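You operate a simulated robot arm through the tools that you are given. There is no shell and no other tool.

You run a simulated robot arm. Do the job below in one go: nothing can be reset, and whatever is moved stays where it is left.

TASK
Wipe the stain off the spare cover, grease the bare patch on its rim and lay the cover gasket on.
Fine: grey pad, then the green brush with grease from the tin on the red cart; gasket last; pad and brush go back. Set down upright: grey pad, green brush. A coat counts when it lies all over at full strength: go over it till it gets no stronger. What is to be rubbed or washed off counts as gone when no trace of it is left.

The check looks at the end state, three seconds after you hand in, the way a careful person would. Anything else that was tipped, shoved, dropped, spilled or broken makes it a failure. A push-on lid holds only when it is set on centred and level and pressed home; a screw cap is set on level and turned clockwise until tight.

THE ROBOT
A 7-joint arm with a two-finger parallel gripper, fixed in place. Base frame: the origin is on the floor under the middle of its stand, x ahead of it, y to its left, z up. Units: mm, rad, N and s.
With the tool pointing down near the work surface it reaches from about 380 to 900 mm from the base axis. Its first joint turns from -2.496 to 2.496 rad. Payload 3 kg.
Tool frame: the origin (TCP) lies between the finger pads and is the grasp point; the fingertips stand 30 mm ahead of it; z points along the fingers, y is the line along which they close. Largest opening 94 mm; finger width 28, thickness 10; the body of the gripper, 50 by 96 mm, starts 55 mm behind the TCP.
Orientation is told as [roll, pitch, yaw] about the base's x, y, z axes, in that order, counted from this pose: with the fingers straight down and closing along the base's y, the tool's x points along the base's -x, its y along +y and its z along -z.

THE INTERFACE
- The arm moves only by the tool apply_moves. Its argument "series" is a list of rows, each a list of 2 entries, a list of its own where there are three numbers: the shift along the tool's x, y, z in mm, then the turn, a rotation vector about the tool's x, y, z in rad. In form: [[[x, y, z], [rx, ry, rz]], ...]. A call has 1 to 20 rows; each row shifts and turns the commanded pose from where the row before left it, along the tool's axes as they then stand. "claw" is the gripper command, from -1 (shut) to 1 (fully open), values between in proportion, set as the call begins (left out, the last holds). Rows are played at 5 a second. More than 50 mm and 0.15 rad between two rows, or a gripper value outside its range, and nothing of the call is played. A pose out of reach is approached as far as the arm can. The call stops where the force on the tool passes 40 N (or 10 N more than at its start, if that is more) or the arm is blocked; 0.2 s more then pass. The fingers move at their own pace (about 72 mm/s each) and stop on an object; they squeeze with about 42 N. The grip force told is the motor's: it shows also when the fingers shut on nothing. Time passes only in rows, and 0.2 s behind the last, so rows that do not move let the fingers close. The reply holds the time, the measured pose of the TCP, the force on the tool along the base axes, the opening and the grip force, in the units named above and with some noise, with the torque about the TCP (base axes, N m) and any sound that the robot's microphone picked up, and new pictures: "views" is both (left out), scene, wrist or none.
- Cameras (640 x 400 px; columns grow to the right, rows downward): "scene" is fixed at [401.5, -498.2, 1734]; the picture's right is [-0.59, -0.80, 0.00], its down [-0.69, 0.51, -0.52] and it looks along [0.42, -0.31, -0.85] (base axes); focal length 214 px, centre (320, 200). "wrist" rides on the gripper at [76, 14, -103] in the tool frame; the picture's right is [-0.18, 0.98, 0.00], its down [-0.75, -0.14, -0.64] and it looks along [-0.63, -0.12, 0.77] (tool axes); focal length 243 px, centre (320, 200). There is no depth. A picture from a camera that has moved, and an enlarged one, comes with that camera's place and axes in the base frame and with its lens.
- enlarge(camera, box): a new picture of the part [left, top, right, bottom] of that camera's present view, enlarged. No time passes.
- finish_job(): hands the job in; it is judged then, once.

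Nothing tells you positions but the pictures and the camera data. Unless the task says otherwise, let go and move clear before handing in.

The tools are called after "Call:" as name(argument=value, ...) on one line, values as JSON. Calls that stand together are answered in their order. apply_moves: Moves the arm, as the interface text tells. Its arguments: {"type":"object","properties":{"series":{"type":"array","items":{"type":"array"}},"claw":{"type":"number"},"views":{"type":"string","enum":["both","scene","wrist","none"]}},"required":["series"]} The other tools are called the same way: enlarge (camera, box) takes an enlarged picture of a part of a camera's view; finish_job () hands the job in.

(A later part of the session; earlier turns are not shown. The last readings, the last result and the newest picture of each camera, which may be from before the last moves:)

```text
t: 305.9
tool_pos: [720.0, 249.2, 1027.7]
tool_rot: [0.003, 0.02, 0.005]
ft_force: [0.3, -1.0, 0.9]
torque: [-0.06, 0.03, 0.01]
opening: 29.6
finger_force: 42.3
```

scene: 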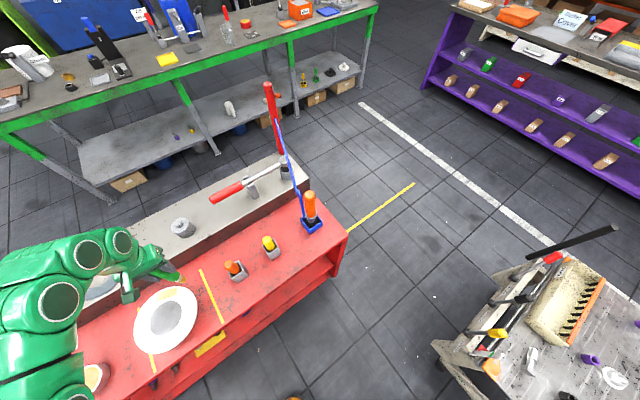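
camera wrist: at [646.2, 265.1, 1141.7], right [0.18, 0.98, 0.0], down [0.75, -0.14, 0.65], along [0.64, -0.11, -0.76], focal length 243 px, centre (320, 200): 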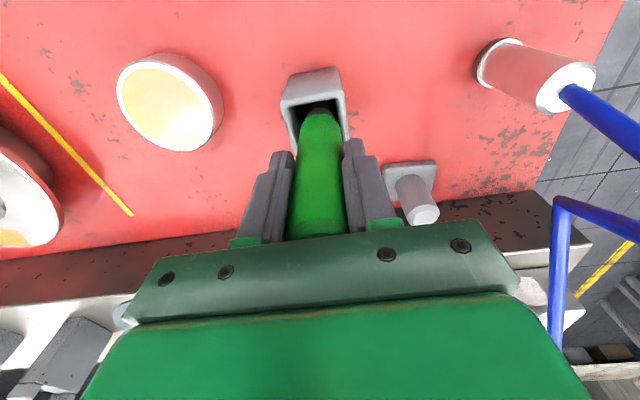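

The bristles are touching the cup floor. I'll release the brush.

Call:
apply_moves(series=[[[0, 0, 0.3], [0, 0, 0]], [[0, 0, 0], [0, 0, 0]], [[0, 0, 0], [0, 0, 0]], [[0, 0, 0], [0, 0, 0]]], claw=0.3, views="wrist")

```text
t: 306.9
tool_pos: [720.5, 249.9, 1026.9]
tool_rot: [0.003, 0.021, 0.006]
ft_force: [0.4, 0.4, -0.1]
torque: [-0.02, -0.02, -0.02]
opening: 61.3
finger_force: 0.0
camera wrist: at [645.6, 262.9, 1129.9], right [0.18, 0.98, 0.0], down [0.77, -0.14, 0.63], along [0.62, -0.11, -0.78], focal length 243 px, centre (320, 200)
```

wrist: 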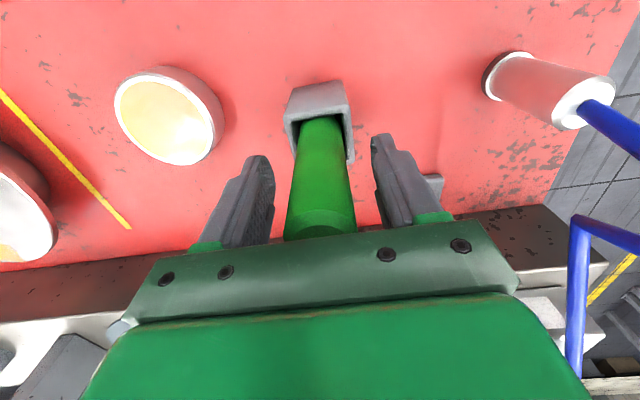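

The brush is standing in its cup. I'll withdraw straight up.

Call:
apply_moves(series=[[[0, 0, -10], [0, 0, 0]], [[0, 0, -25], [0, 0, 0]], [[0, 0, -35], [0, -0.021, 0]], [[0, 0, -40], [0, 0, 0]], [[0, 0, 0], [0, 0, 0]]], views="wrist")

Call:
enlarge(camera="wrist", box=[200, 20, 440, 200])

Call:
enlarge(camera="scene", box=[60, 220, 230, 370])

```text
t: 308.1
tool_pos: [721.0, 249.7, 1135.6]
tool_rot: [0.004, 0.0, 0.005]
ft_force: [0.2, 0.7, -0.5]
torque: [-0.01, 0.03, -0.02]
opening: 61.2
finger_force: 0.1
camera wrist: at [645.0, 263.2, 1238.6], right [0.18, 0.98, 0.0], down [0.75, -0.14, 0.64], along [0.63, -0.11, -0.77], focal length 243 px, centre (320, 200)
```

wrist: 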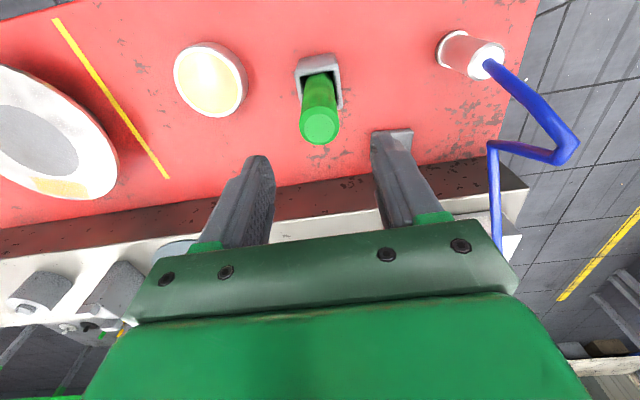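

```text
2.22 times, centred on (320, 110) of wrist
camera zoom: at [645.0, 263.2, 1238.6], right [0.18, 0.98, 0.0], down [0.75, -0.14, 0.64], along [0.63, -0.11, -0.77], focal length 539 px, centre (320, 400)
```

zoom: 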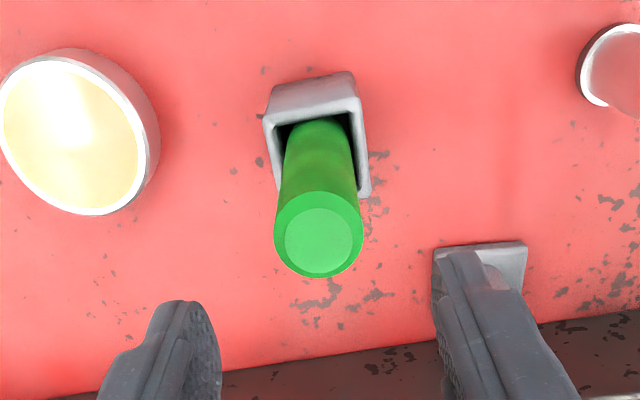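

```text
2.67 times, centred on (145, 295) of scene
camera zoom: at [401.5, -498.2, 1734.0], right [-0.59, -0.8, 0.0], down [-0.69, 0.51, -0.52], along [0.42, -0.31, -0.85], focal length 572 px, centre (787, -53)
```

zoom: 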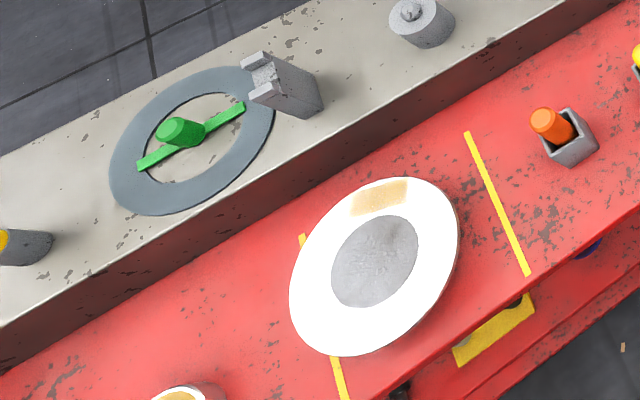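

The brush and pad are both back upright. Next I'll inspect the cover and its neck from the low front view before nudging it back to its original spot.

Call:
apply_moves(series=[[[13.4, -45.9, -1.6], [0, 0, 0]], [[13.4, -45.9, -1.6], [0, 0, 0]], [[13.4, -45.9, -1.6], [0, 0, 0]], [[13.4, -45.9, -1.6], [0, 0, 0]], [[13.4, -45.9, -1.6], [0, 0, 0]], [[13.4, -45.9, -1.6], [0, 0, 0]], [[13.4, -45.9, -1.6], [0, 0, 0]], [[13.4, -45.9, -1.6], [0, 0, 0]], [[13.4, -45.9, -1.6], [0, 0, 0]], [[0, 0, 0], [0, -0.15, 0]], [[0, 0, 0], [0, -0.15, 0]], [[0, 0, 0], [0, -0.15, 0]], [[0, 0, 0], [0, -0.15, 0]], [[0, 0, 0], [0, -0.15, 0]], [[0, 0, 0], [0, -0.15, 0]], [[29.2, 0, 23.2], [0, 0, 0]], [[29.2, 0, 23.2], [0, 0, 0]], [[29.2, 0, 23.2], [0, 0, 0]], [[0, 0, 0], [0, 0, 0]]], claw=-1, views="wrist")

Call:
enlarge(camera="wrist", box=[210, 0, 470, 150])

```text
t: 312.1
tool_pos: [602.0, -166.3, 1037.4]
tool_rot: [0.007, -0.899, 0.0]
ft_force: [-0.3, 0.6, -0.4]
torque: [0.03, -0.01, 0.0]
opening: 0.0
finger_force: 32.7
camera wrist: at [474.0, -151.8, 1040.3], right [0.11, 0.98, 0.15], down [-0.03, -0.15, 0.99], along [0.99, -0.11, 0.02], focal length 243 px, centre (320, 200)
```

wrist: 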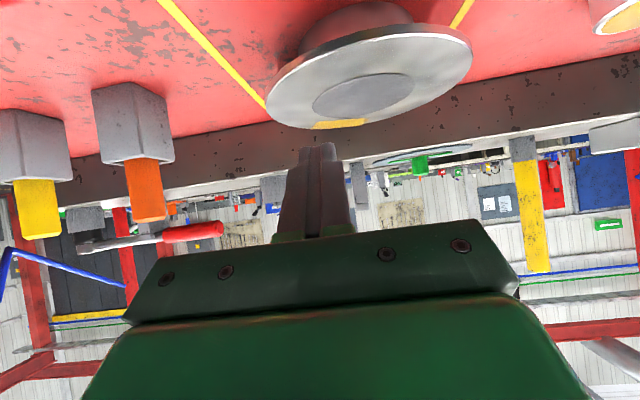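

```text
2.46 times, centred on (340, 75) of wrist
camera zoom: at [474.0, -151.8, 1040.3], right [0.11, 0.98, 0.15], down [-0.03, -0.15, 0.99], along [0.99, -0.11, 0.02], focal length 597 px, centre (271, 508)
```

zoom: 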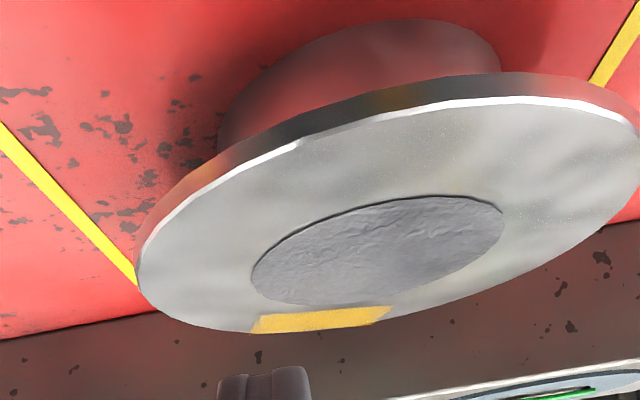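

The neck belongs to the cover; the whole piece slid on the table. The coat shows as a solid yellow bar. I'll zoom in on it once more from here.

Call:
enlarge(camera="wrist", box=[300, 105, 380, 140])

```text
8.00 times, centred on (340, 122) of wrist
camera zoom: at [474.0, -151.8, 1040.3], right [0.11, 0.98, 0.15], down [-0.03, -0.15, 0.99], along [0.99, -0.11, 0.02], focal length 1941 px, centre (160, 820)
```

zoom: 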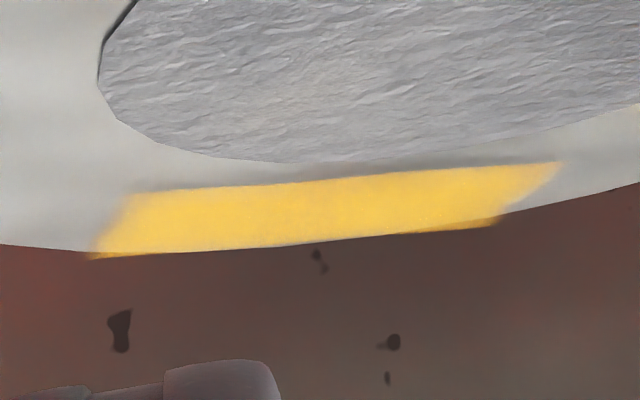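

The coat is complete, crisp-edged and uniform. Now I'll nudge the cover back to its original centre (708,−145) with closed fingertips against its rim, from the +y side and through its centre. First I'll get into position.

Call:
apply_moves(series=[[[-29.2, 0, -23.2], [0, 0, 0]], [[-29.2, 0, -23.2], [0, 0, 0]], [[-29.2, 0, -23.2], [0, 0.15, 0]], [[0, 0, 0], [0, 0.15, 0]], [[0, 0, 0], [0, 0.15, 0]], [[0, 0, 0], [0, 0.15, 0]], [[0, 0, 0], [0, 0.15, 0]], [[0, 0, 0], [0, 0.149, 0]], [[0, 0, 0], [0, 0, 0.105]], [[0, 0, 0], [0, 0, 0.105]], [[0, 0, 0], [0, 0, 0.105]], [[-19.2, 39.9, 10], [0, 0, 0]], [[-19.2, 39.9, 10], [0, 0, 0]], [[-19.2, 39.9, 10], [0, 0, 0]], [[-19.2, 39.9, 10], [0, 0, 0]], [[-19.2, 39.9, 10], [0, 0, 0]], [[0, 0, 0], [0, 0, 0]]], claw=-1, views="wrist")

Call:
enlarge(camera="wrist", box=[100, 0, 420, 200])

```text
t: 315.7
tool_pos: [755.5, -4.1, 1097.4]
tool_rot: [0.003, 0.0, -0.311]
ft_force: [-0.7, 0.4, -0.4]
torque: [0.0, 0.03, 0.01]
opening: 0.0
finger_force: 33.5
camera wrist: at [687.7, 32.1, 1199.9], right [0.48, 0.88, 0.0], down [0.67, -0.37, 0.64], along [0.57, -0.3, -0.77], focal length 243 px, centre (320, 200)
```

wrist: 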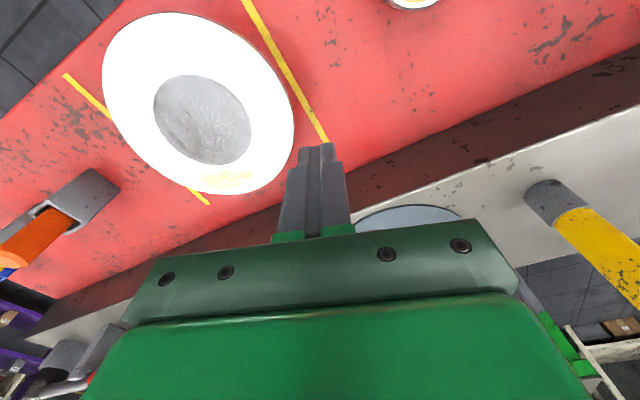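

```text
2.00 times, centred on (260, 100) of wrist
camera zoom: at [687.7, 32.1, 1199.9], right [0.48, 0.88, 0.0], down [0.67, -0.37, 0.64], along [0.57, -0.3, -0.77], focal length 485 px, centre (440, 400)
```

zoom: 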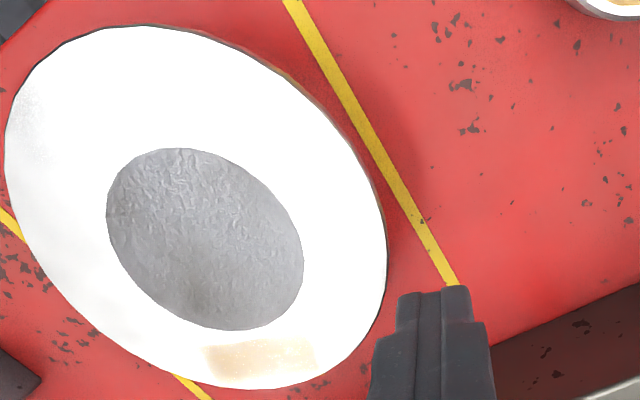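

The cover centre reads (716,−121). I'll lower the closed fingers beside the rim with a 20 mm gap.

Call:
apply_moves(series=[[[0, 0, 40], [0, 0, 0]], [[0, 0, 40], [0, 0, 0]], [[0, 0, 35], [0, 0, 0]], [[0, 0, 21], [0, 0, 0]], [[0, 0, 0], [0, 0, 0]]], views="both")

Call:
enlarge(camera="wrist", box=[100, 0, 420, 200])

Call:
enlarge(camera="scene", box=[110, 260, 230, 370])

```text
t: 316.9
tool_pos: [756.4, -2.8, 962.9]
tool_rot: [0.005, 0.001, -0.31]
ft_force: [-0.3, 0.6, 0.6]
torque: [-0.02, 0.06, -0.03]
opening: 0.0
finger_force: 32.7
camera wrist: at [688.4, 33.1, 1065.6], right [0.48, 0.88, 0.0], down [0.67, -0.37, 0.64], along [0.57, -0.3, -0.77], focal length 243 px, centre (320, 200)
```

scene: 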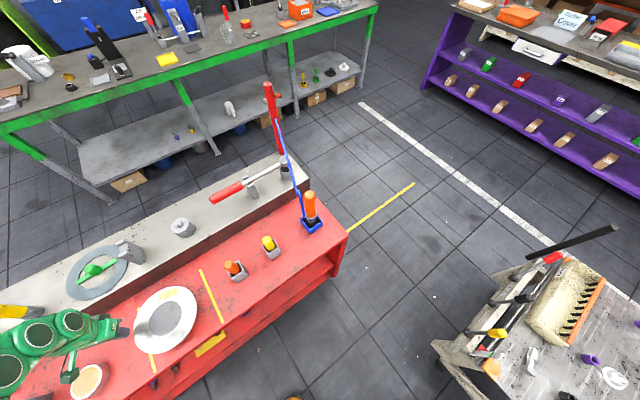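
wrist: 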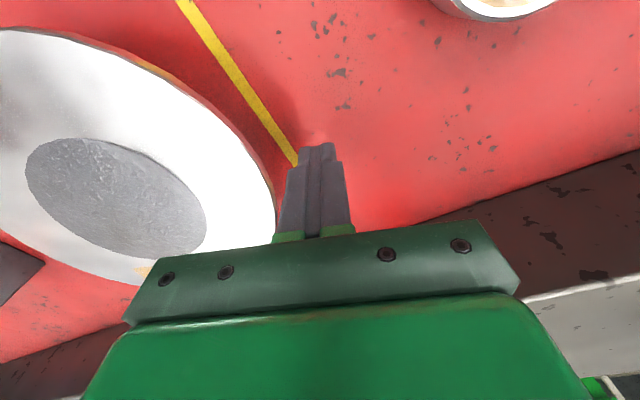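

```text
2.00 times, centred on (260, 100) of wrist
camera zoom: at [688.4, 33.1, 1065.6], right [0.48, 0.88, 0.0], down [0.67, -0.37, 0.64], along [0.57, -0.3, -0.77], focal length 485 px, centre (440, 400)
```

zoom: 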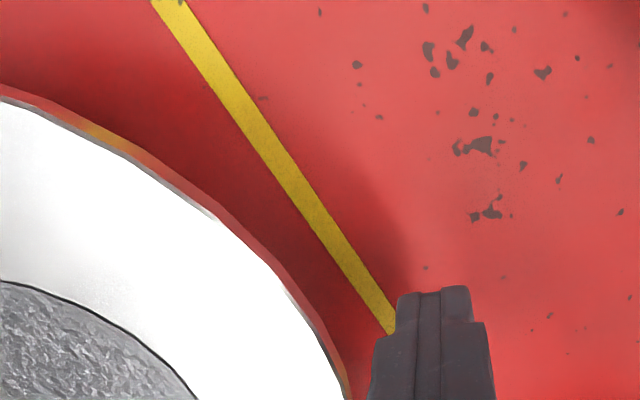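

```text
3.64 times, centred on (170, 315) of scene
camera zoom: at [401.5, -498.2, 1734.0], right [-0.59, -0.8, 0.0], down [-0.69, 0.51, -0.52], along [0.42, -0.31, -0.85], focal length 780 px, centre (866, -218)
```

zoom: 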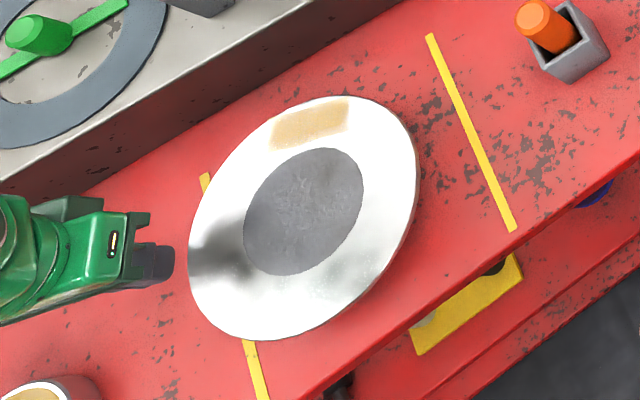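

Call:
apply_moves(series=[[[0, -6, 0], [0, 0, 0]], [[0, -6, 0], [0, 0, 0]], [[0, -6, 0], [0, 0, 0]], [[0, -4, 0], [0, 0, 0]], [[0, 0, 0], [0, 0, 0]]], views="none")

Call:
enlarge(camera="scene", box=[110, 260, 230, 370])

```text
t: 318.1
tool_pos: [749.5, -23.7, 963.5]
tool_rot: [0.004, 0.0, -0.309]
ft_force: [2.1, 5.2, 0.4]
torque: [0.12, -0.04, 0.01]
opening: 0.0
finger_force: 32.9
```

```text
3.64 times, centred on (170, 315) of scene
camera zoom: at [401.5, -498.2, 1734.0], right [-0.59, -0.8, 0.0], down [-0.69, 0.51, -0.52], along [0.42, -0.31, -0.85], focal length 780 px, centre (866, -218)
```

zoom: 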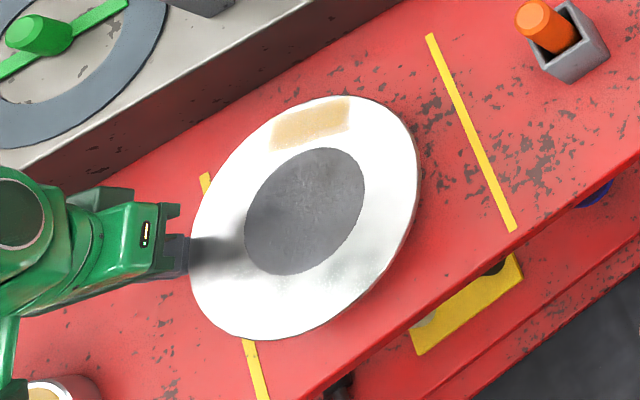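

Contact made at 5.6 N and the cover slides. I'll push it back 24 mm.

Call:
apply_moves(series=[[[0, -4, 0], [0, 0, 0]], [[0, -4, 0], [0, 0, 0]], [[0, -4, 0], [0, 0, 0]], [[0, -4, 0], [0, 0, 0]], [[0, -4, 0], [0, 0, 0]], [[0, -4, 0], [0, 0, 0]], [[0, 0, 0], [0, 0, 0]]], views="none")

Call:
enlarge(camera="scene", box=[130, 275, 220, 360])

```text
t: 319.7
tool_pos: [740.9, -47.9, 962.6]
tool_rot: [0.005, 0.0, -0.311]
ft_force: [2.0, 6.2, 2.0]
torque: [0.06, 0.01, 0.01]
opening: 0.0
finger_force: 33.0
```

```text
4.71 times, centred on (175, 318) of scene
camera zoom: at [401.5, -498.2, 1734.0], right [-0.59, -0.8, 0.0], down [-0.69, 0.51, -0.52], along [0.42, -0.31, -0.85], focal length 1009 px, centre (1002, -353)
```

zoom: 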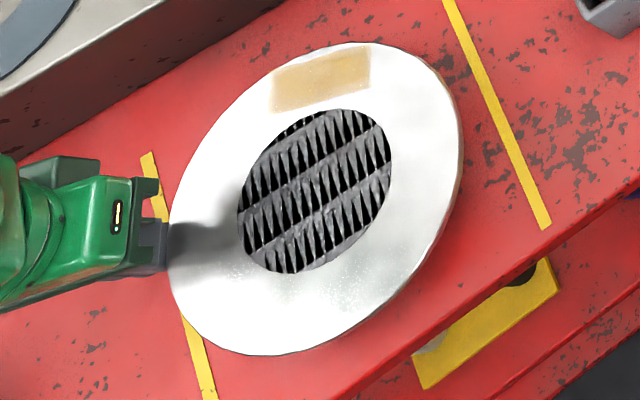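

The cover is back within about 2 mm of its original centre. I'll back the fingers off and rise.

Call:
apply_moves(series=[[[0, 10, 0], [0, 0, 0]], [[0, 20, 0], [0, 0, 0]], [[0, 10, -40], [0, 0, 0]], [[0, 0, -45], [0, 0, 0]], [[0, 0, -45], [0, 0, -0.1]], [[0, 0, 0], [0, 0, -0.105]], [[0, 0, 0], [0, 0, -0.105]], [[0, 0, 0], [0, 0, 0]]], views="wrist")

Call:
enlarge(camera="scene", box=[60, 220, 230, 370])

```text
t: 321.5
tool_pos: [754.9, -8.5, 1092.8]
tool_rot: [0.004, 0.0, 0.001]
ft_force: [-0.6, -0.4, -0.6]
torque: [-0.01, 0.03, 0.03]
opening: 0.0
finger_force: 33.1
camera wrist: at [678.1, 3.9, 1195.1], right [0.18, 0.98, 0.0], down [0.75, -0.14, 0.64], along [0.63, -0.11, -0.77], focal length 243 px, centre (320, 200)
```

wrist: 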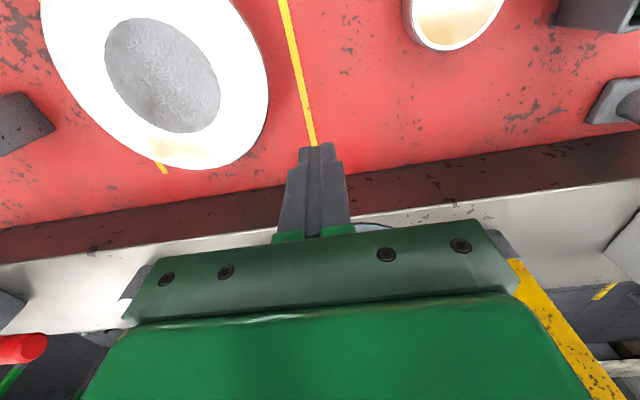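

```text
2.67 times, centred on (145, 295) of scene
camera zoom: at [401.5, -498.2, 1734.0], right [-0.59, -0.8, 0.0], down [-0.69, 0.51, -0.52], along [0.42, -0.31, -0.85], focal length 572 px, centre (787, -53)
```

zoom: 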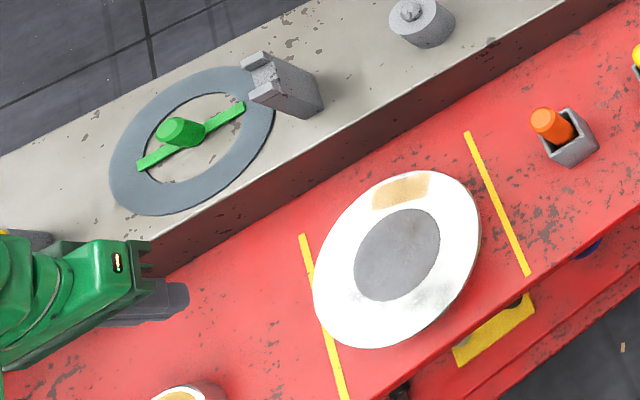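

The cover is in place. Now the gasket: I'll raise and tilt to get a good look at it and its green grip on the beam.

Call:
apply_moves(series=[[[0, 4, -29], [0, 0, 0]], [[0, 4, -29], [0, 0, 0]], [[0, 0, 0], [0, -0.15, 0]], [[0, 0, 0], [0, -0.15, 0]], [[0, 0, 0], [0, -0.15, 0]], [[0, 0, 0], [0, -0.15, 0]], [[0, 0, 0], [0, 0, 0]]], claw=1, views="wrist")

Call:
enlarge(camera="wrist", box=[220, 70, 440, 220])

```text
t: 323.1
tool_pos: [753.7, -2.1, 1151.9]
tool_rot: [0.005, -0.602, -0.002]
ft_force: [0.1, 0.8, 0.0]
torque: [0.01, 0.02, -0.01]
opening: 94.0
finger_force: 0.1
camera wrist: at [633.0, 12.4, 1192.8], right [0.15, 0.98, 0.11], down [0.26, -0.14, 0.96], along [0.95, -0.12, -0.27], focal length 243 px, centre (320, 200)
```

wrist: 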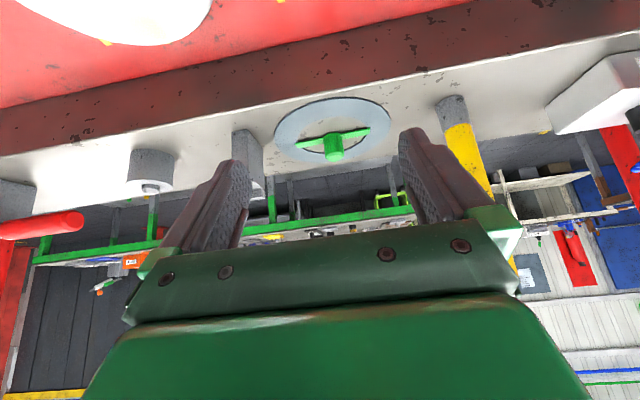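

```text
2.67 times, centred on (330, 145) of wrist
camera zoom: at [633.0, 12.4, 1192.8], right [0.15, 0.98, 0.11], down [0.26, -0.14, 0.96], along [0.95, -0.12, -0.27], focal length 647 px, centre (293, 347)
```

zoom: 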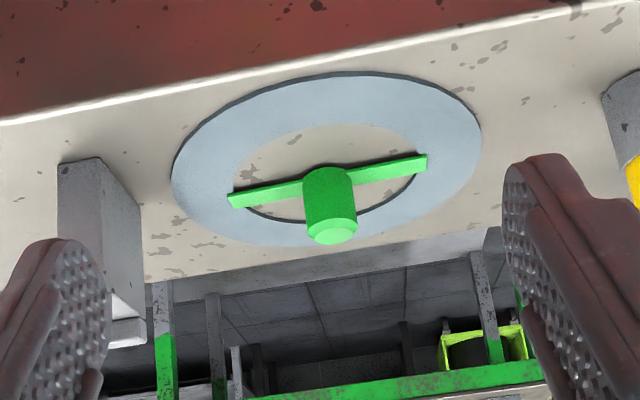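

I can see the gasket well: its centre is near (977.5,−0.5), with the green grip top at z ≈ 1029 and the bar along y. It's far out, so I'll lean the hand 0.75 rad outward with the fingers closing along y, and come in along the finger axis. First to a point 100 mm short of it.

Call:
apply_moves(series=[[[0, 0, 0], [0.005, -0.148, 0]], [[-18.45, 0.4, 32.9], [0, 0, 0]], [[-18.45, 0.4, 32.9], [0, 0, 0]], [[-18.45, 0.4, 32.9], [0, 0, 0]], [[-18.45, 0.4, 32.9], [0, 0, 0]], [[0, 0, 0], [0, 0, 0]]], claw=0.28, views="wrist")

Call:
enlarge(camera="wrist", box=[220, 40, 440, 220])

```text
t: 324.5
tool_pos: [897.5, -2.3, 1104.6]
tool_rot: [0.0, -0.749, -0.003]
ft_force: [1.1, 0.5, -0.5]
torque: [0.01, -0.01, 0.0]
opening: 60.1
finger_force: 0.1
camera wrist: at [771.9, 12.2, 1127.5], right [0.14, 0.98, 0.13], down [0.12, -0.14, 0.98], along [0.98, -0.12, -0.13], focal length 243 px, centre (320, 200)
```

wrist: 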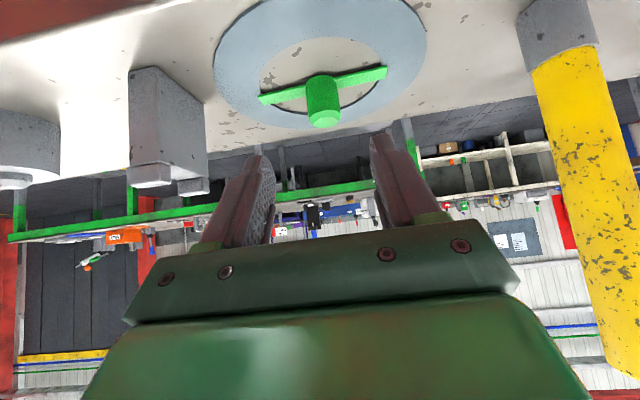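

```text
2.22 times, centred on (330, 130) of wrist
camera zoom: at [771.9, 12.2, 1127.5], right [0.14, 0.98, 0.13], down [0.12, -0.14, 0.98], along [0.98, -0.12, -0.13], focal length 539 px, centre (298, 356)
```

zoom: 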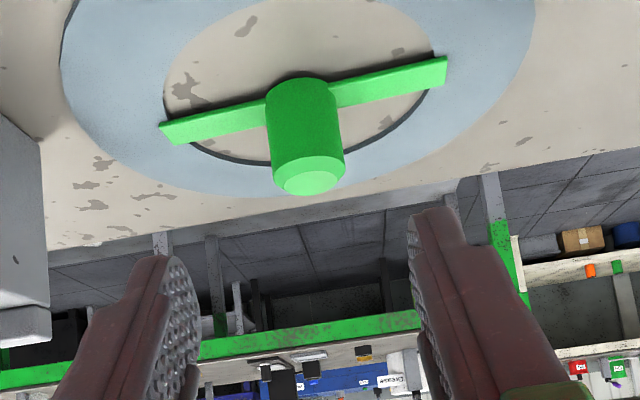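

It's reachable. The grip is about 5 mm toward +y of my axis, so I'll correct that and advance part-way.

Call:
apply_moves(series=[[[-1.3, 4.9, 20], [0, 0, 0]], [[0, 0, 20], [0, 0, 0]], [[0, 0, 20], [0, 0, 0]], [[0, 0, 0], [0, 0, 0]]], views="wrist")

Call:
enlarge(camera="wrist", box=[220, 60, 420, 240])

```text
t: 325.5
tool_pos: [938.5, 3.2, 1062.0]
tool_rot: [0.0, -0.749, -0.003]
ft_force: [0.1, 0.4, 0.7]
torque: [0.01, -0.02, 0.02]
opening: 60.3
finger_force: 0.1
camera wrist: at [812.9, 17.6, 1084.6], right [0.14, 0.98, 0.13], down [0.11, -0.14, 0.98], along [0.98, -0.12, -0.13], focal length 243 px, centre (320, 200)
```

wrist: 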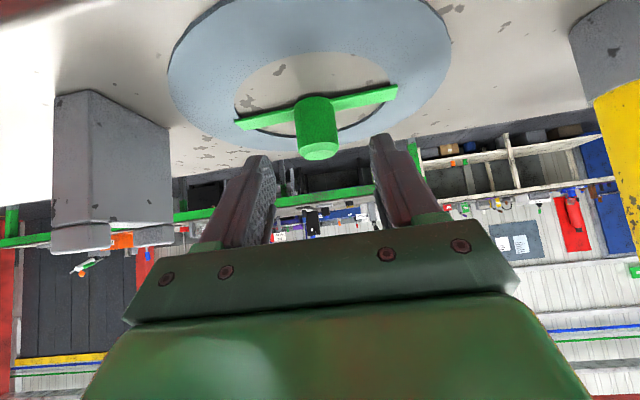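

```text
2.22 times, centred on (320, 150) of wrist
camera zoom: at [812.9, 17.6, 1084.6], right [0.14, 0.98, 0.13], down [0.11, -0.14, 0.98], along [0.98, -0.12, -0.13], focal length 539 px, centre (320, 311)
```

zoom: 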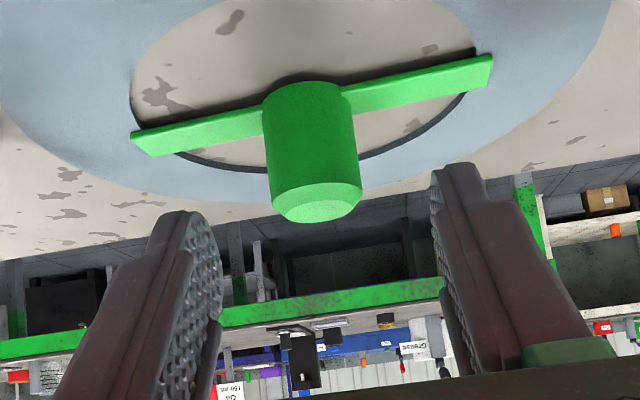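

Well aligned; a 2 mm correction, then the last 39 mm in small steps.

Call:
apply_moves(series=[[[0, -2, 12], [0, 0, 0]], [[0, 0, 12], [0, 0, 0]], [[0, 0, 9], [0, 0, 0]], [[0, 0, 0], [0, 0, 0]]], views="wrist")

Call:
enlarge(camera="wrist", box=[220, 60, 420, 240])

```text
t: 326.5
tool_pos: [960.3, 1.7, 1037.2]
tool_rot: [0.001, -0.749, -0.003]
ft_force: [-0.5, 0.7, 0.9]
torque: [0.0, 0.0, -0.01]
opening: 60.2
finger_force: 0.0
camera wrist: at [835.1, 16.5, 1060.0], right [0.14, 0.98, 0.13], down [0.11, -0.14, 0.98], along [0.98, -0.12, -0.13], focal length 243 px, centre (320, 200)
```

wrist: 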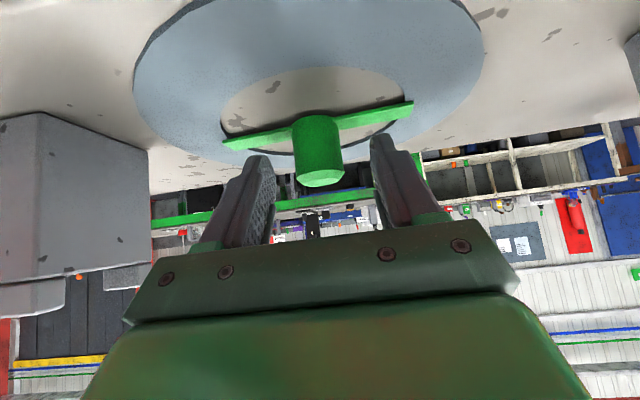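

```text
2.22 times, centred on (320, 150) of wrist
camera zoom: at [835.1, 16.5, 1060.0], right [0.14, 0.98, 0.13], down [0.11, -0.14, 0.98], along [0.98, -0.12, -0.13], focal length 539 px, centre (320, 311)
```

zoom: 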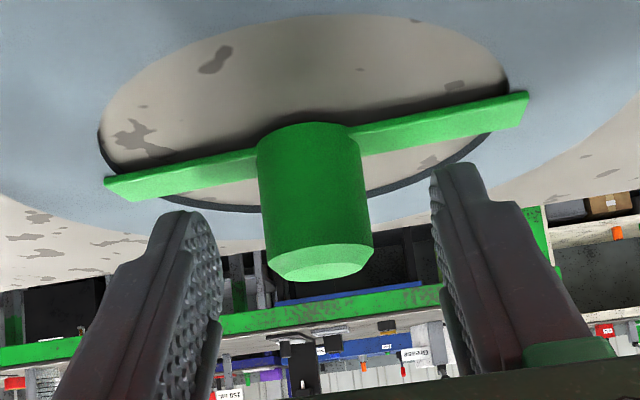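

Call:
apply_moves(series=[[[0, 0, 4], [0, 0, 0]], [[0, 0, 2], [0, 0, 0]], [[0, 0, 0], [0, 0, 0]]], views="none")

Call:
enlarge(camera="wrist", box=[220, 60, 420, 240])

```text
t: 327.3
tool_pos: [964.7, 2.5, 1033.8]
tool_rot: [0.0, -0.749, -0.003]
ft_force: [0.3, 0.5, -0.4]
torque: [0.0, 0.0, -0.02]
opening: 60.4
finger_force: 0.2
```

```text
2.22 times, centred on (320, 150) of wrist
camera zoom: at [839.6, 16.6, 1055.9], right [0.14, 0.98, 0.13], down [0.11, -0.14, 0.98], along [0.98, -0.12, -0.13], focal length 539 px, centre (320, 311)
```

zoom: 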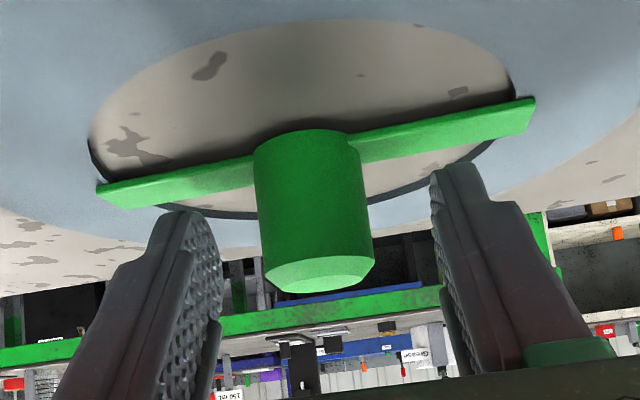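

Now closing on the grip.

Call:
apply_moves(series=[[[0, 0, 0], [0, 0, 0]], [[0, 0, 0], [0, 0, 0]], [[0, 0, 0], [0, 0, 0]], [[0, 0, 0], [0, 0, 0]]], claw=-1, views="none")

Call:
enlarge(camera="wrist", box=[220, 60, 420, 240])

```text
t: 328.3
tool_pos: [965.2, 1.7, 1032.7]
tool_rot: [-0.001, -0.749, -0.004]
ft_force: [-0.2, -0.7, 0.9]
torque: [-0.12, -0.01, -0.03]
opening: 28.3
finger_force: 42.1
```

```text
2.22 times, centred on (320, 150) of wrist
camera zoom: at [839.5, 16.7, 1055.9], right [0.14, 0.98, 0.13], down [0.11, -0.14, 0.98], along [0.98, -0.12, -0.13], focal length 539 px, centre (320, 311)
```

zoom: 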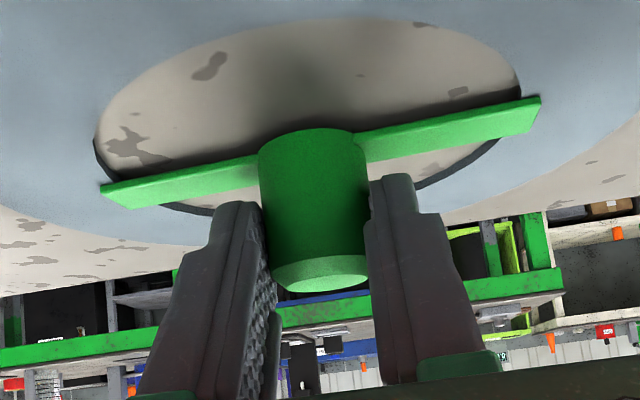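

Gripped (28 mm). I'll lift the gasket straight up slowly.

Call:
apply_moves(series=[[[-3.4, 0, -3.7], [0, 0, 0]], [[-6.8, 0, -7.3], [0, 0, 0]], [[-13.6, 0, -14.6], [0, 0, 0]], [[-13.6, 0, -14.6], [0, 0, 0]], [[0, 0, 0], [0, 0, 0]]], views="both")

Call:
enlarge(camera="scene", box=[30, 200, 190, 330])

```text
t: 329.5
tool_pos: [965.1, 1.3, 1086.2]
tool_rot: [0.0, -0.746, -0.003]
ft_force: [0.6, 0.4, -0.3]
torque: [0.01, 0.02, 0.01]
opening: 28.4
finger_force: 41.9
camera wrist: at [839.0, 16.2, 1110.6], right [0.14, 0.98, 0.13], down [0.12, -0.14, 0.98], along [0.98, -0.12, -0.13], focal length 243 px, centre (320, 200)
```

scene: 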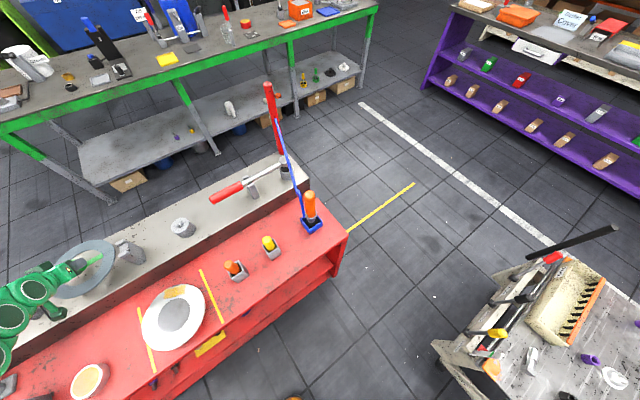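
wrist: 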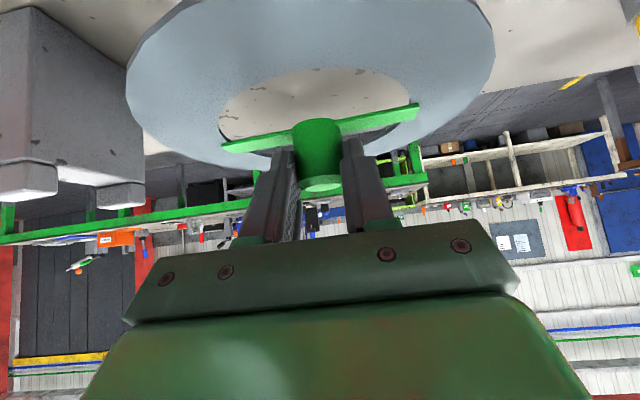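

```text
3.08 times, centred on (110, 265) of scene
camera zoom: at [401.5, -498.2, 1734.0], right [-0.59, -0.8, 0.0], down [-0.69, 0.51, -0.52], along [0.42, -0.31, -0.85], focal length 660 px, centre (966, 0)
```

zoom: 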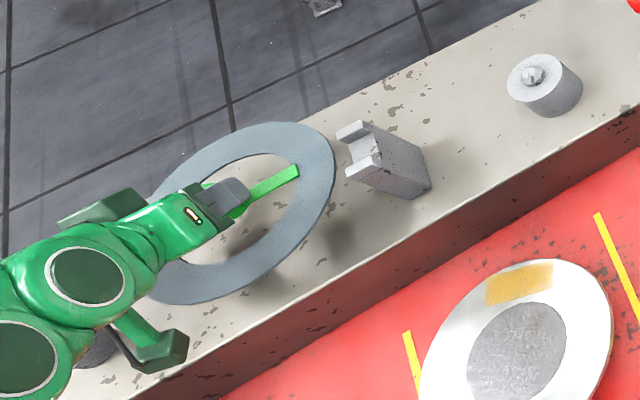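

The gasket came up level. I'll draw it straight back clear of the beam and post, then carry it over above the cover.

Call:
apply_moves(series=[[[27.2, 0, -28], [0, 0, 0]], [[27.2, 0, -28], [0, 0, 0]], [[27.2, 0, -28], [0, 0, 0]], [[27.2, 0, -28], [0, 0, 0]], [[27.2, 0, -28], [0, 0, 0]], [[13.6, -36.5, -12.7], [0, 0, 0]], [[13.6, -36.5, -12.7], [0, 0, 0]], [[13.6, -36.5, -12.7], [0, 0, 0]], [[13.6, -36.5, -12.7], [0, 0, 0]], [[0, 0, 0], [0, 0, 0]]], views="both")

Call:
enlarge(camera="scene", box=[70, 220, 230, 370])

Call:
enlarge(camera="wrist", box=[100, 0, 540, 250])

```text
t: 331.7
tool_pos: [695.8, -143.8, 1100.1]
tool_rot: [-0.002, -0.749, -0.003]
ft_force: [-0.2, -0.1, 0.1]
torque: [0.0, 0.01, -0.01]
opening: 28.2
finger_force: 42.0
camera wrist: at [569.9, -129.2, 1123.4], right [0.14, 0.98, 0.13], down [0.11, -0.14, 0.98], along [0.98, -0.12, -0.13], focal length 243 px, centre (320, 200)
```

scene: 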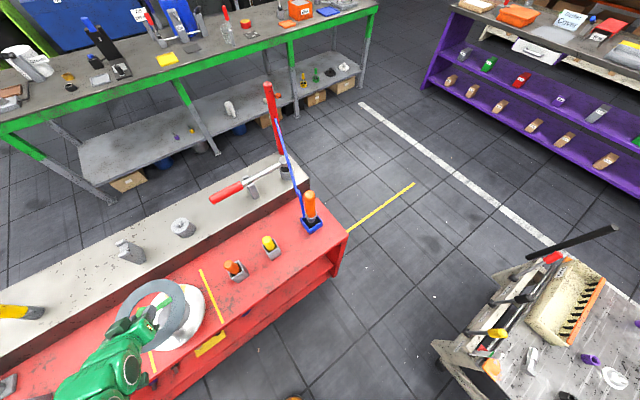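
wrist: 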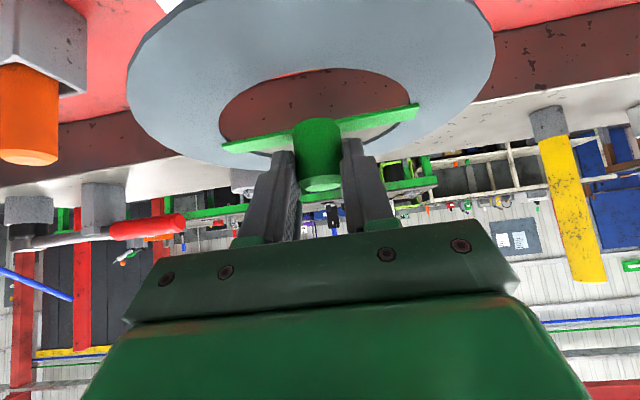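

```text
2.67 times, centred on (150, 295) of scene
camera zoom: at [401.5, -498.2, 1734.0], right [-0.59, -0.8, 0.0], down [-0.69, 0.51, -0.52], along [0.42, -0.31, -0.85], focal length 572 px, centre (773, -53)
```

zoom: 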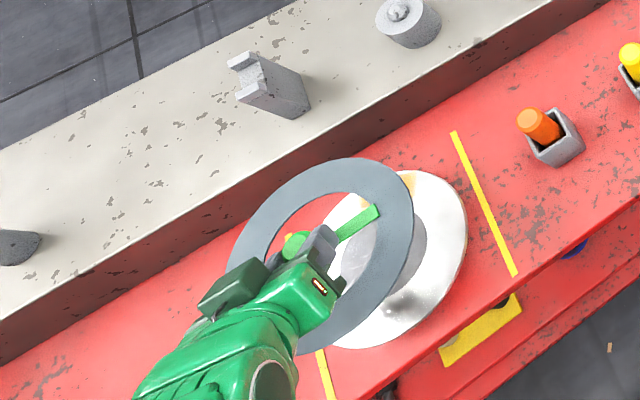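

```text
1.45 times, centred on (320, 125) of wrist
camera zoom: at [569.9, -129.2, 1123.4], right [0.14, 0.98, 0.13], down [0.11, -0.14, 0.98], along [0.98, -0.12, -0.13], focal length 353 px, centre (320, 309)
```

zoom: 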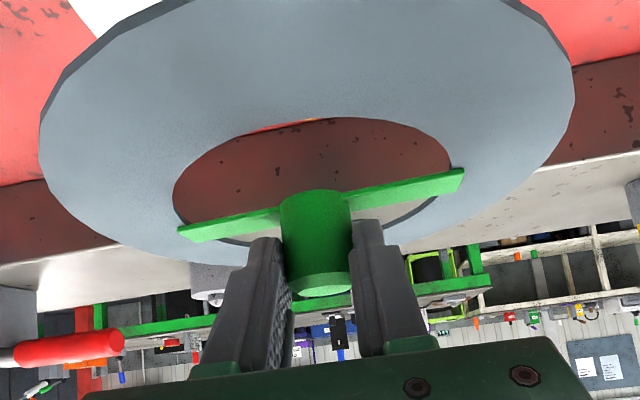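

The gasket hangs level above the cover. I'll lower it to about 15 mm above and compare the two rings in the fixed camera.

Call:
apply_moves(series=[[[20.4, 0, 22], [0, 0, 0]], [[20.4, 0, 22], [0, 0, 0]], [[20.4, 0, 22], [0, 0, 0]], [[0, 0, 0], [0, 0, 0]]], views="none")

Call:
enlarge(camera="scene", box=[120, 270, 230, 370])

Call:
enlarge(camera="scene", box=[150, 275, 220, 345])

```text
t: 332.7
tool_pos: [696.0, -144.7, 1008.8]
tool_rot: [0.0, -0.748, -0.003]
ft_force: [-0.2, 0.0, -0.8]
torque: [0.02, 0.02, 0.01]
opening: 28.2
finger_force: 41.9
```

```text
4.00 times, centred on (175, 320) of scene
camera zoom: at [401.5, -498.2, 1734.0], right [-0.59, -0.8, 0.0], down [-0.69, 0.51, -0.52], along [0.42, -0.31, -0.85], focal length 858 px, centre (900, -280)
```

zoom: 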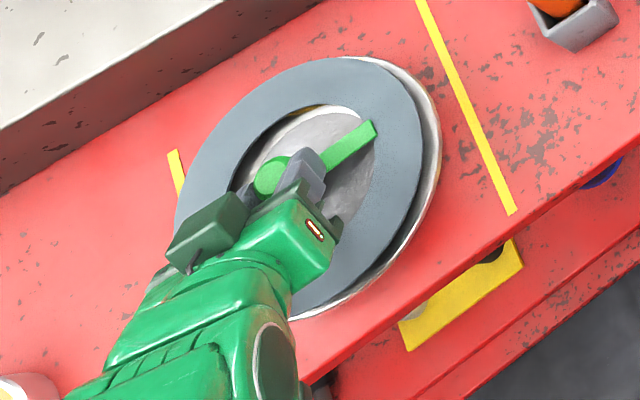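

```text
5.71 times, centred on (185, 310) of scene
camera zoom: at [401.5, -498.2, 1734.0], right [-0.59, -0.8, 0.0], down [-0.69, 0.51, -0.52], along [0.42, -0.31, -0.85], focal length 1226 px, centre (1091, -429)
```

zoom: 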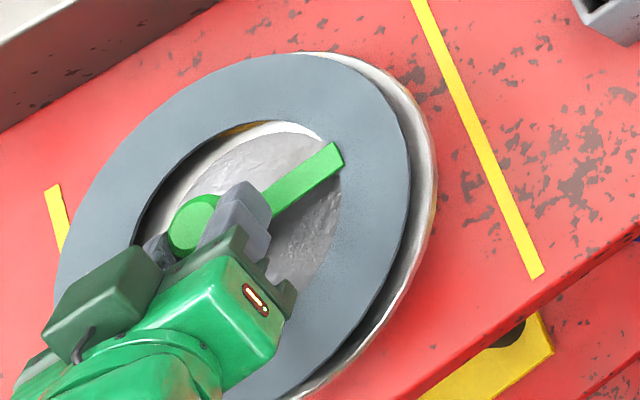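

The gasket sits about (+3,+4) mm off the cover's centre. I'll shift it and check again.

Call:
apply_moves(series=[[[2.2, -4, -2.04], [0, 0, 0]], [[0, 0, 0], [0, 0, 0]]], views="none")

Call:
enlarge(camera="scene", box=[120, 270, 230, 370])

Call:
enlarge(camera="scene", box=[165, 280, 215, 330])

```text
t: 333.3
tool_pos: [693.7, -148.7, 1008.2]
tool_rot: [0.0, -0.75, -0.003]
ft_force: [-0.6, 0.1, -0.3]
torque: [0.04, 0.04, 0.01]
opening: 28.3
finger_force: 42.3
```

```text
4.00 times, centred on (175, 320) of scene
camera zoom: at [401.5, -498.2, 1734.0], right [-0.59, -0.8, 0.0], down [-0.69, 0.51, -0.52], along [0.42, -0.31, -0.85], focal length 858 px, centre (900, -280)
```

zoom: 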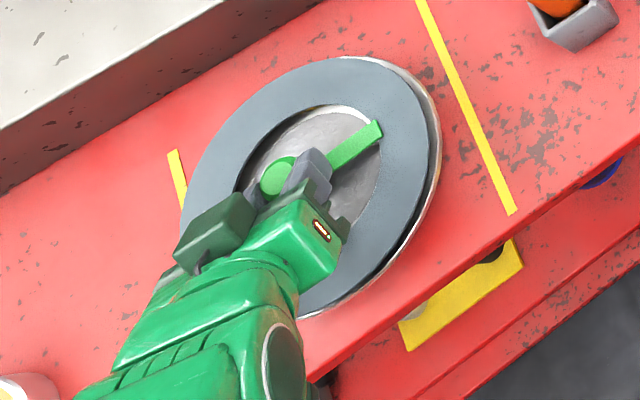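

```text
8.00 times, centred on (190, 305) of scene
camera zoom: at [401.5, -498.2, 1734.0], right [-0.59, -0.8, 0.0], down [-0.69, 0.51, -0.52], along [0.42, -0.31, -0.85], focal length 1716 px, centre (1360, -640)
```

zoom: 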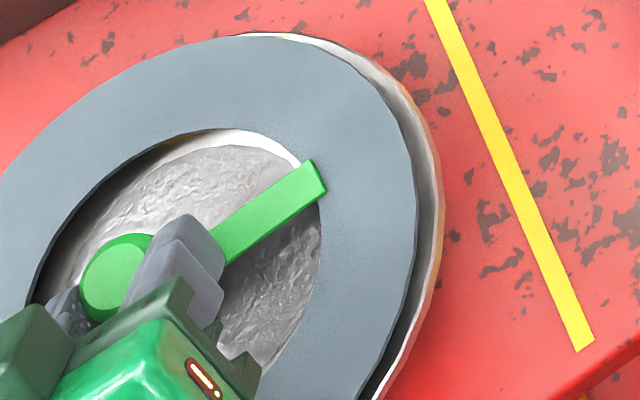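

It's concentric now. I'll lower gently onto the cover.

Call:
apply_moves(series=[[[3.4, 0, 3.66], [0, 0, 0]], [[2.7, 0, 2.93], [0, 0, 0]], [[1.36, 0, 1.46], [0, 0, 0]], [[0, 0, 0], [0, 0, 0]]], views="none")

Call:
apply_moves(series=[[[0.68, 0, 0.73], [0, 0, 0]], [[0, 0, 0], [0, 0, 0]]], views="none")

```text
t: 334.3
tool_pos: [692.1, -147.5, 997.1]
tool_rot: [-0.001, -0.75, -0.004]
ft_force: [0.2, -0.4, -1.1]
torque: [0.03, 0.02, 0.02]
opening: 28.2
finger_force: 42.2
```

```text
t: 334.9
tool_pos: [692.9, -146.1, 996.8]
tool_rot: [0.001, -0.749, -0.006]
ft_force: [-0.1, 0.4, -0.5]
torque: [0.01, 0.04, 0.05]
opening: 28.2
finger_force: 41.9
```

Call:
enlarge(camera="scene", box=[120, 270, 230, 370])

Call:
apply_moves(series=[[[0.68, 0, 0.73], [0, 0, 0]], [[0, 0, 0], [0, 0, 0]]], views="none")

Call:
apply_moves(series=[[[0.68, 0, 0.73], [0, 0, 0]], [[0, 0, 0], [0, 0, 0]]], views="none")

```text
4.00 times, centred on (175, 320) of scene
camera zoom: at [401.5, -498.2, 1734.0], right [-0.59, -0.8, 0.0], down [-0.69, 0.51, -0.52], along [0.42, -0.31, -0.85], focal length 858 px, centre (900, -280)
```

zoom: 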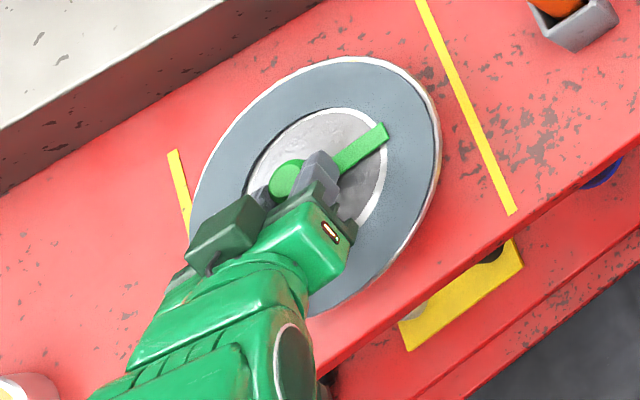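

```text
t: 335.5
tool_pos: [691.6, -146.6, 996.6]
tool_rot: [0.001, -0.75, -0.002]
ft_force: [-0.7, 0.0, -0.6]
torque: [0.01, 0.01, -0.03]
opening: 28.3
finger_force: 41.7
```

```text
t: 336.1
tool_pos: [692.8, -147.5, 995.1]
tool_rot: [0.001, -0.749, -0.002]
ft_force: [-0.6, -0.7, 11.5]
torque: [0.18, 0.09, -0.07]
opening: 28.3
finger_force: 42.3
```

Contact (11 N). I'll check how it sits before releasing.

Call:
enlarge(camera="scene", box=[130, 275, 220, 360])

Call:
enlarge(camera="scene", box=[165, 280, 215, 330])

Call:
enlarge(camera="wrist", box=[100, 0, 540, 250])

```text
4.71 times, centred on (175, 318) of scene
camera zoom: at [401.5, -498.2, 1734.0], right [-0.59, -0.8, 0.0], down [-0.69, 0.51, -0.52], along [0.42, -0.31, -0.85], focal length 1009 px, centre (1002, -353)
```

zoom: 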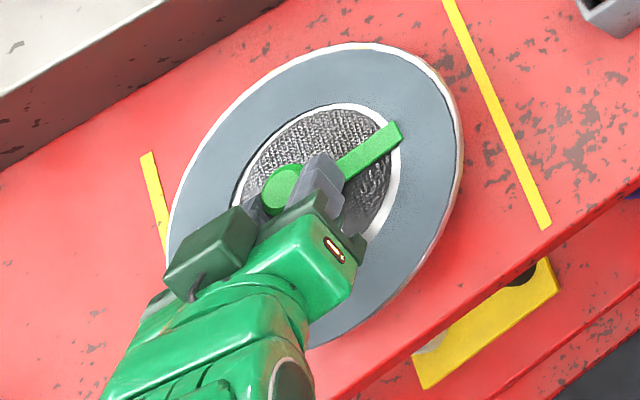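

```text
8.00 times, centred on (190, 305) of scene
camera zoom: at [401.5, -498.2, 1734.0], right [-0.59, -0.8, 0.0], down [-0.69, 0.51, -0.52], along [0.42, -0.31, -0.85], focal length 1716 px, centre (1360, -640)
```

zoom: 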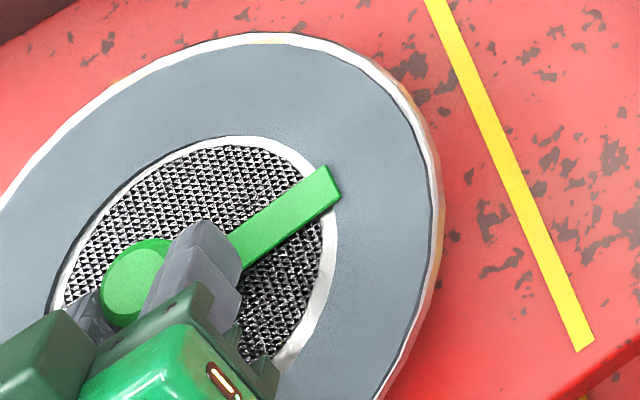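

```text
1.45 times, centred on (320, 125) of wrist
camera zoom: at [566.9, -132.8, 1017.9], right [0.14, 0.98, 0.13], down [0.11, -0.14, 0.98], along [0.98, -0.12, -0.13], focal length 353 px, centre (320, 309)
```

zoom: 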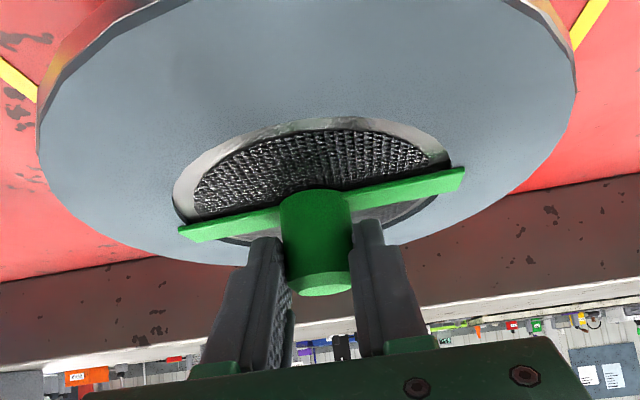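

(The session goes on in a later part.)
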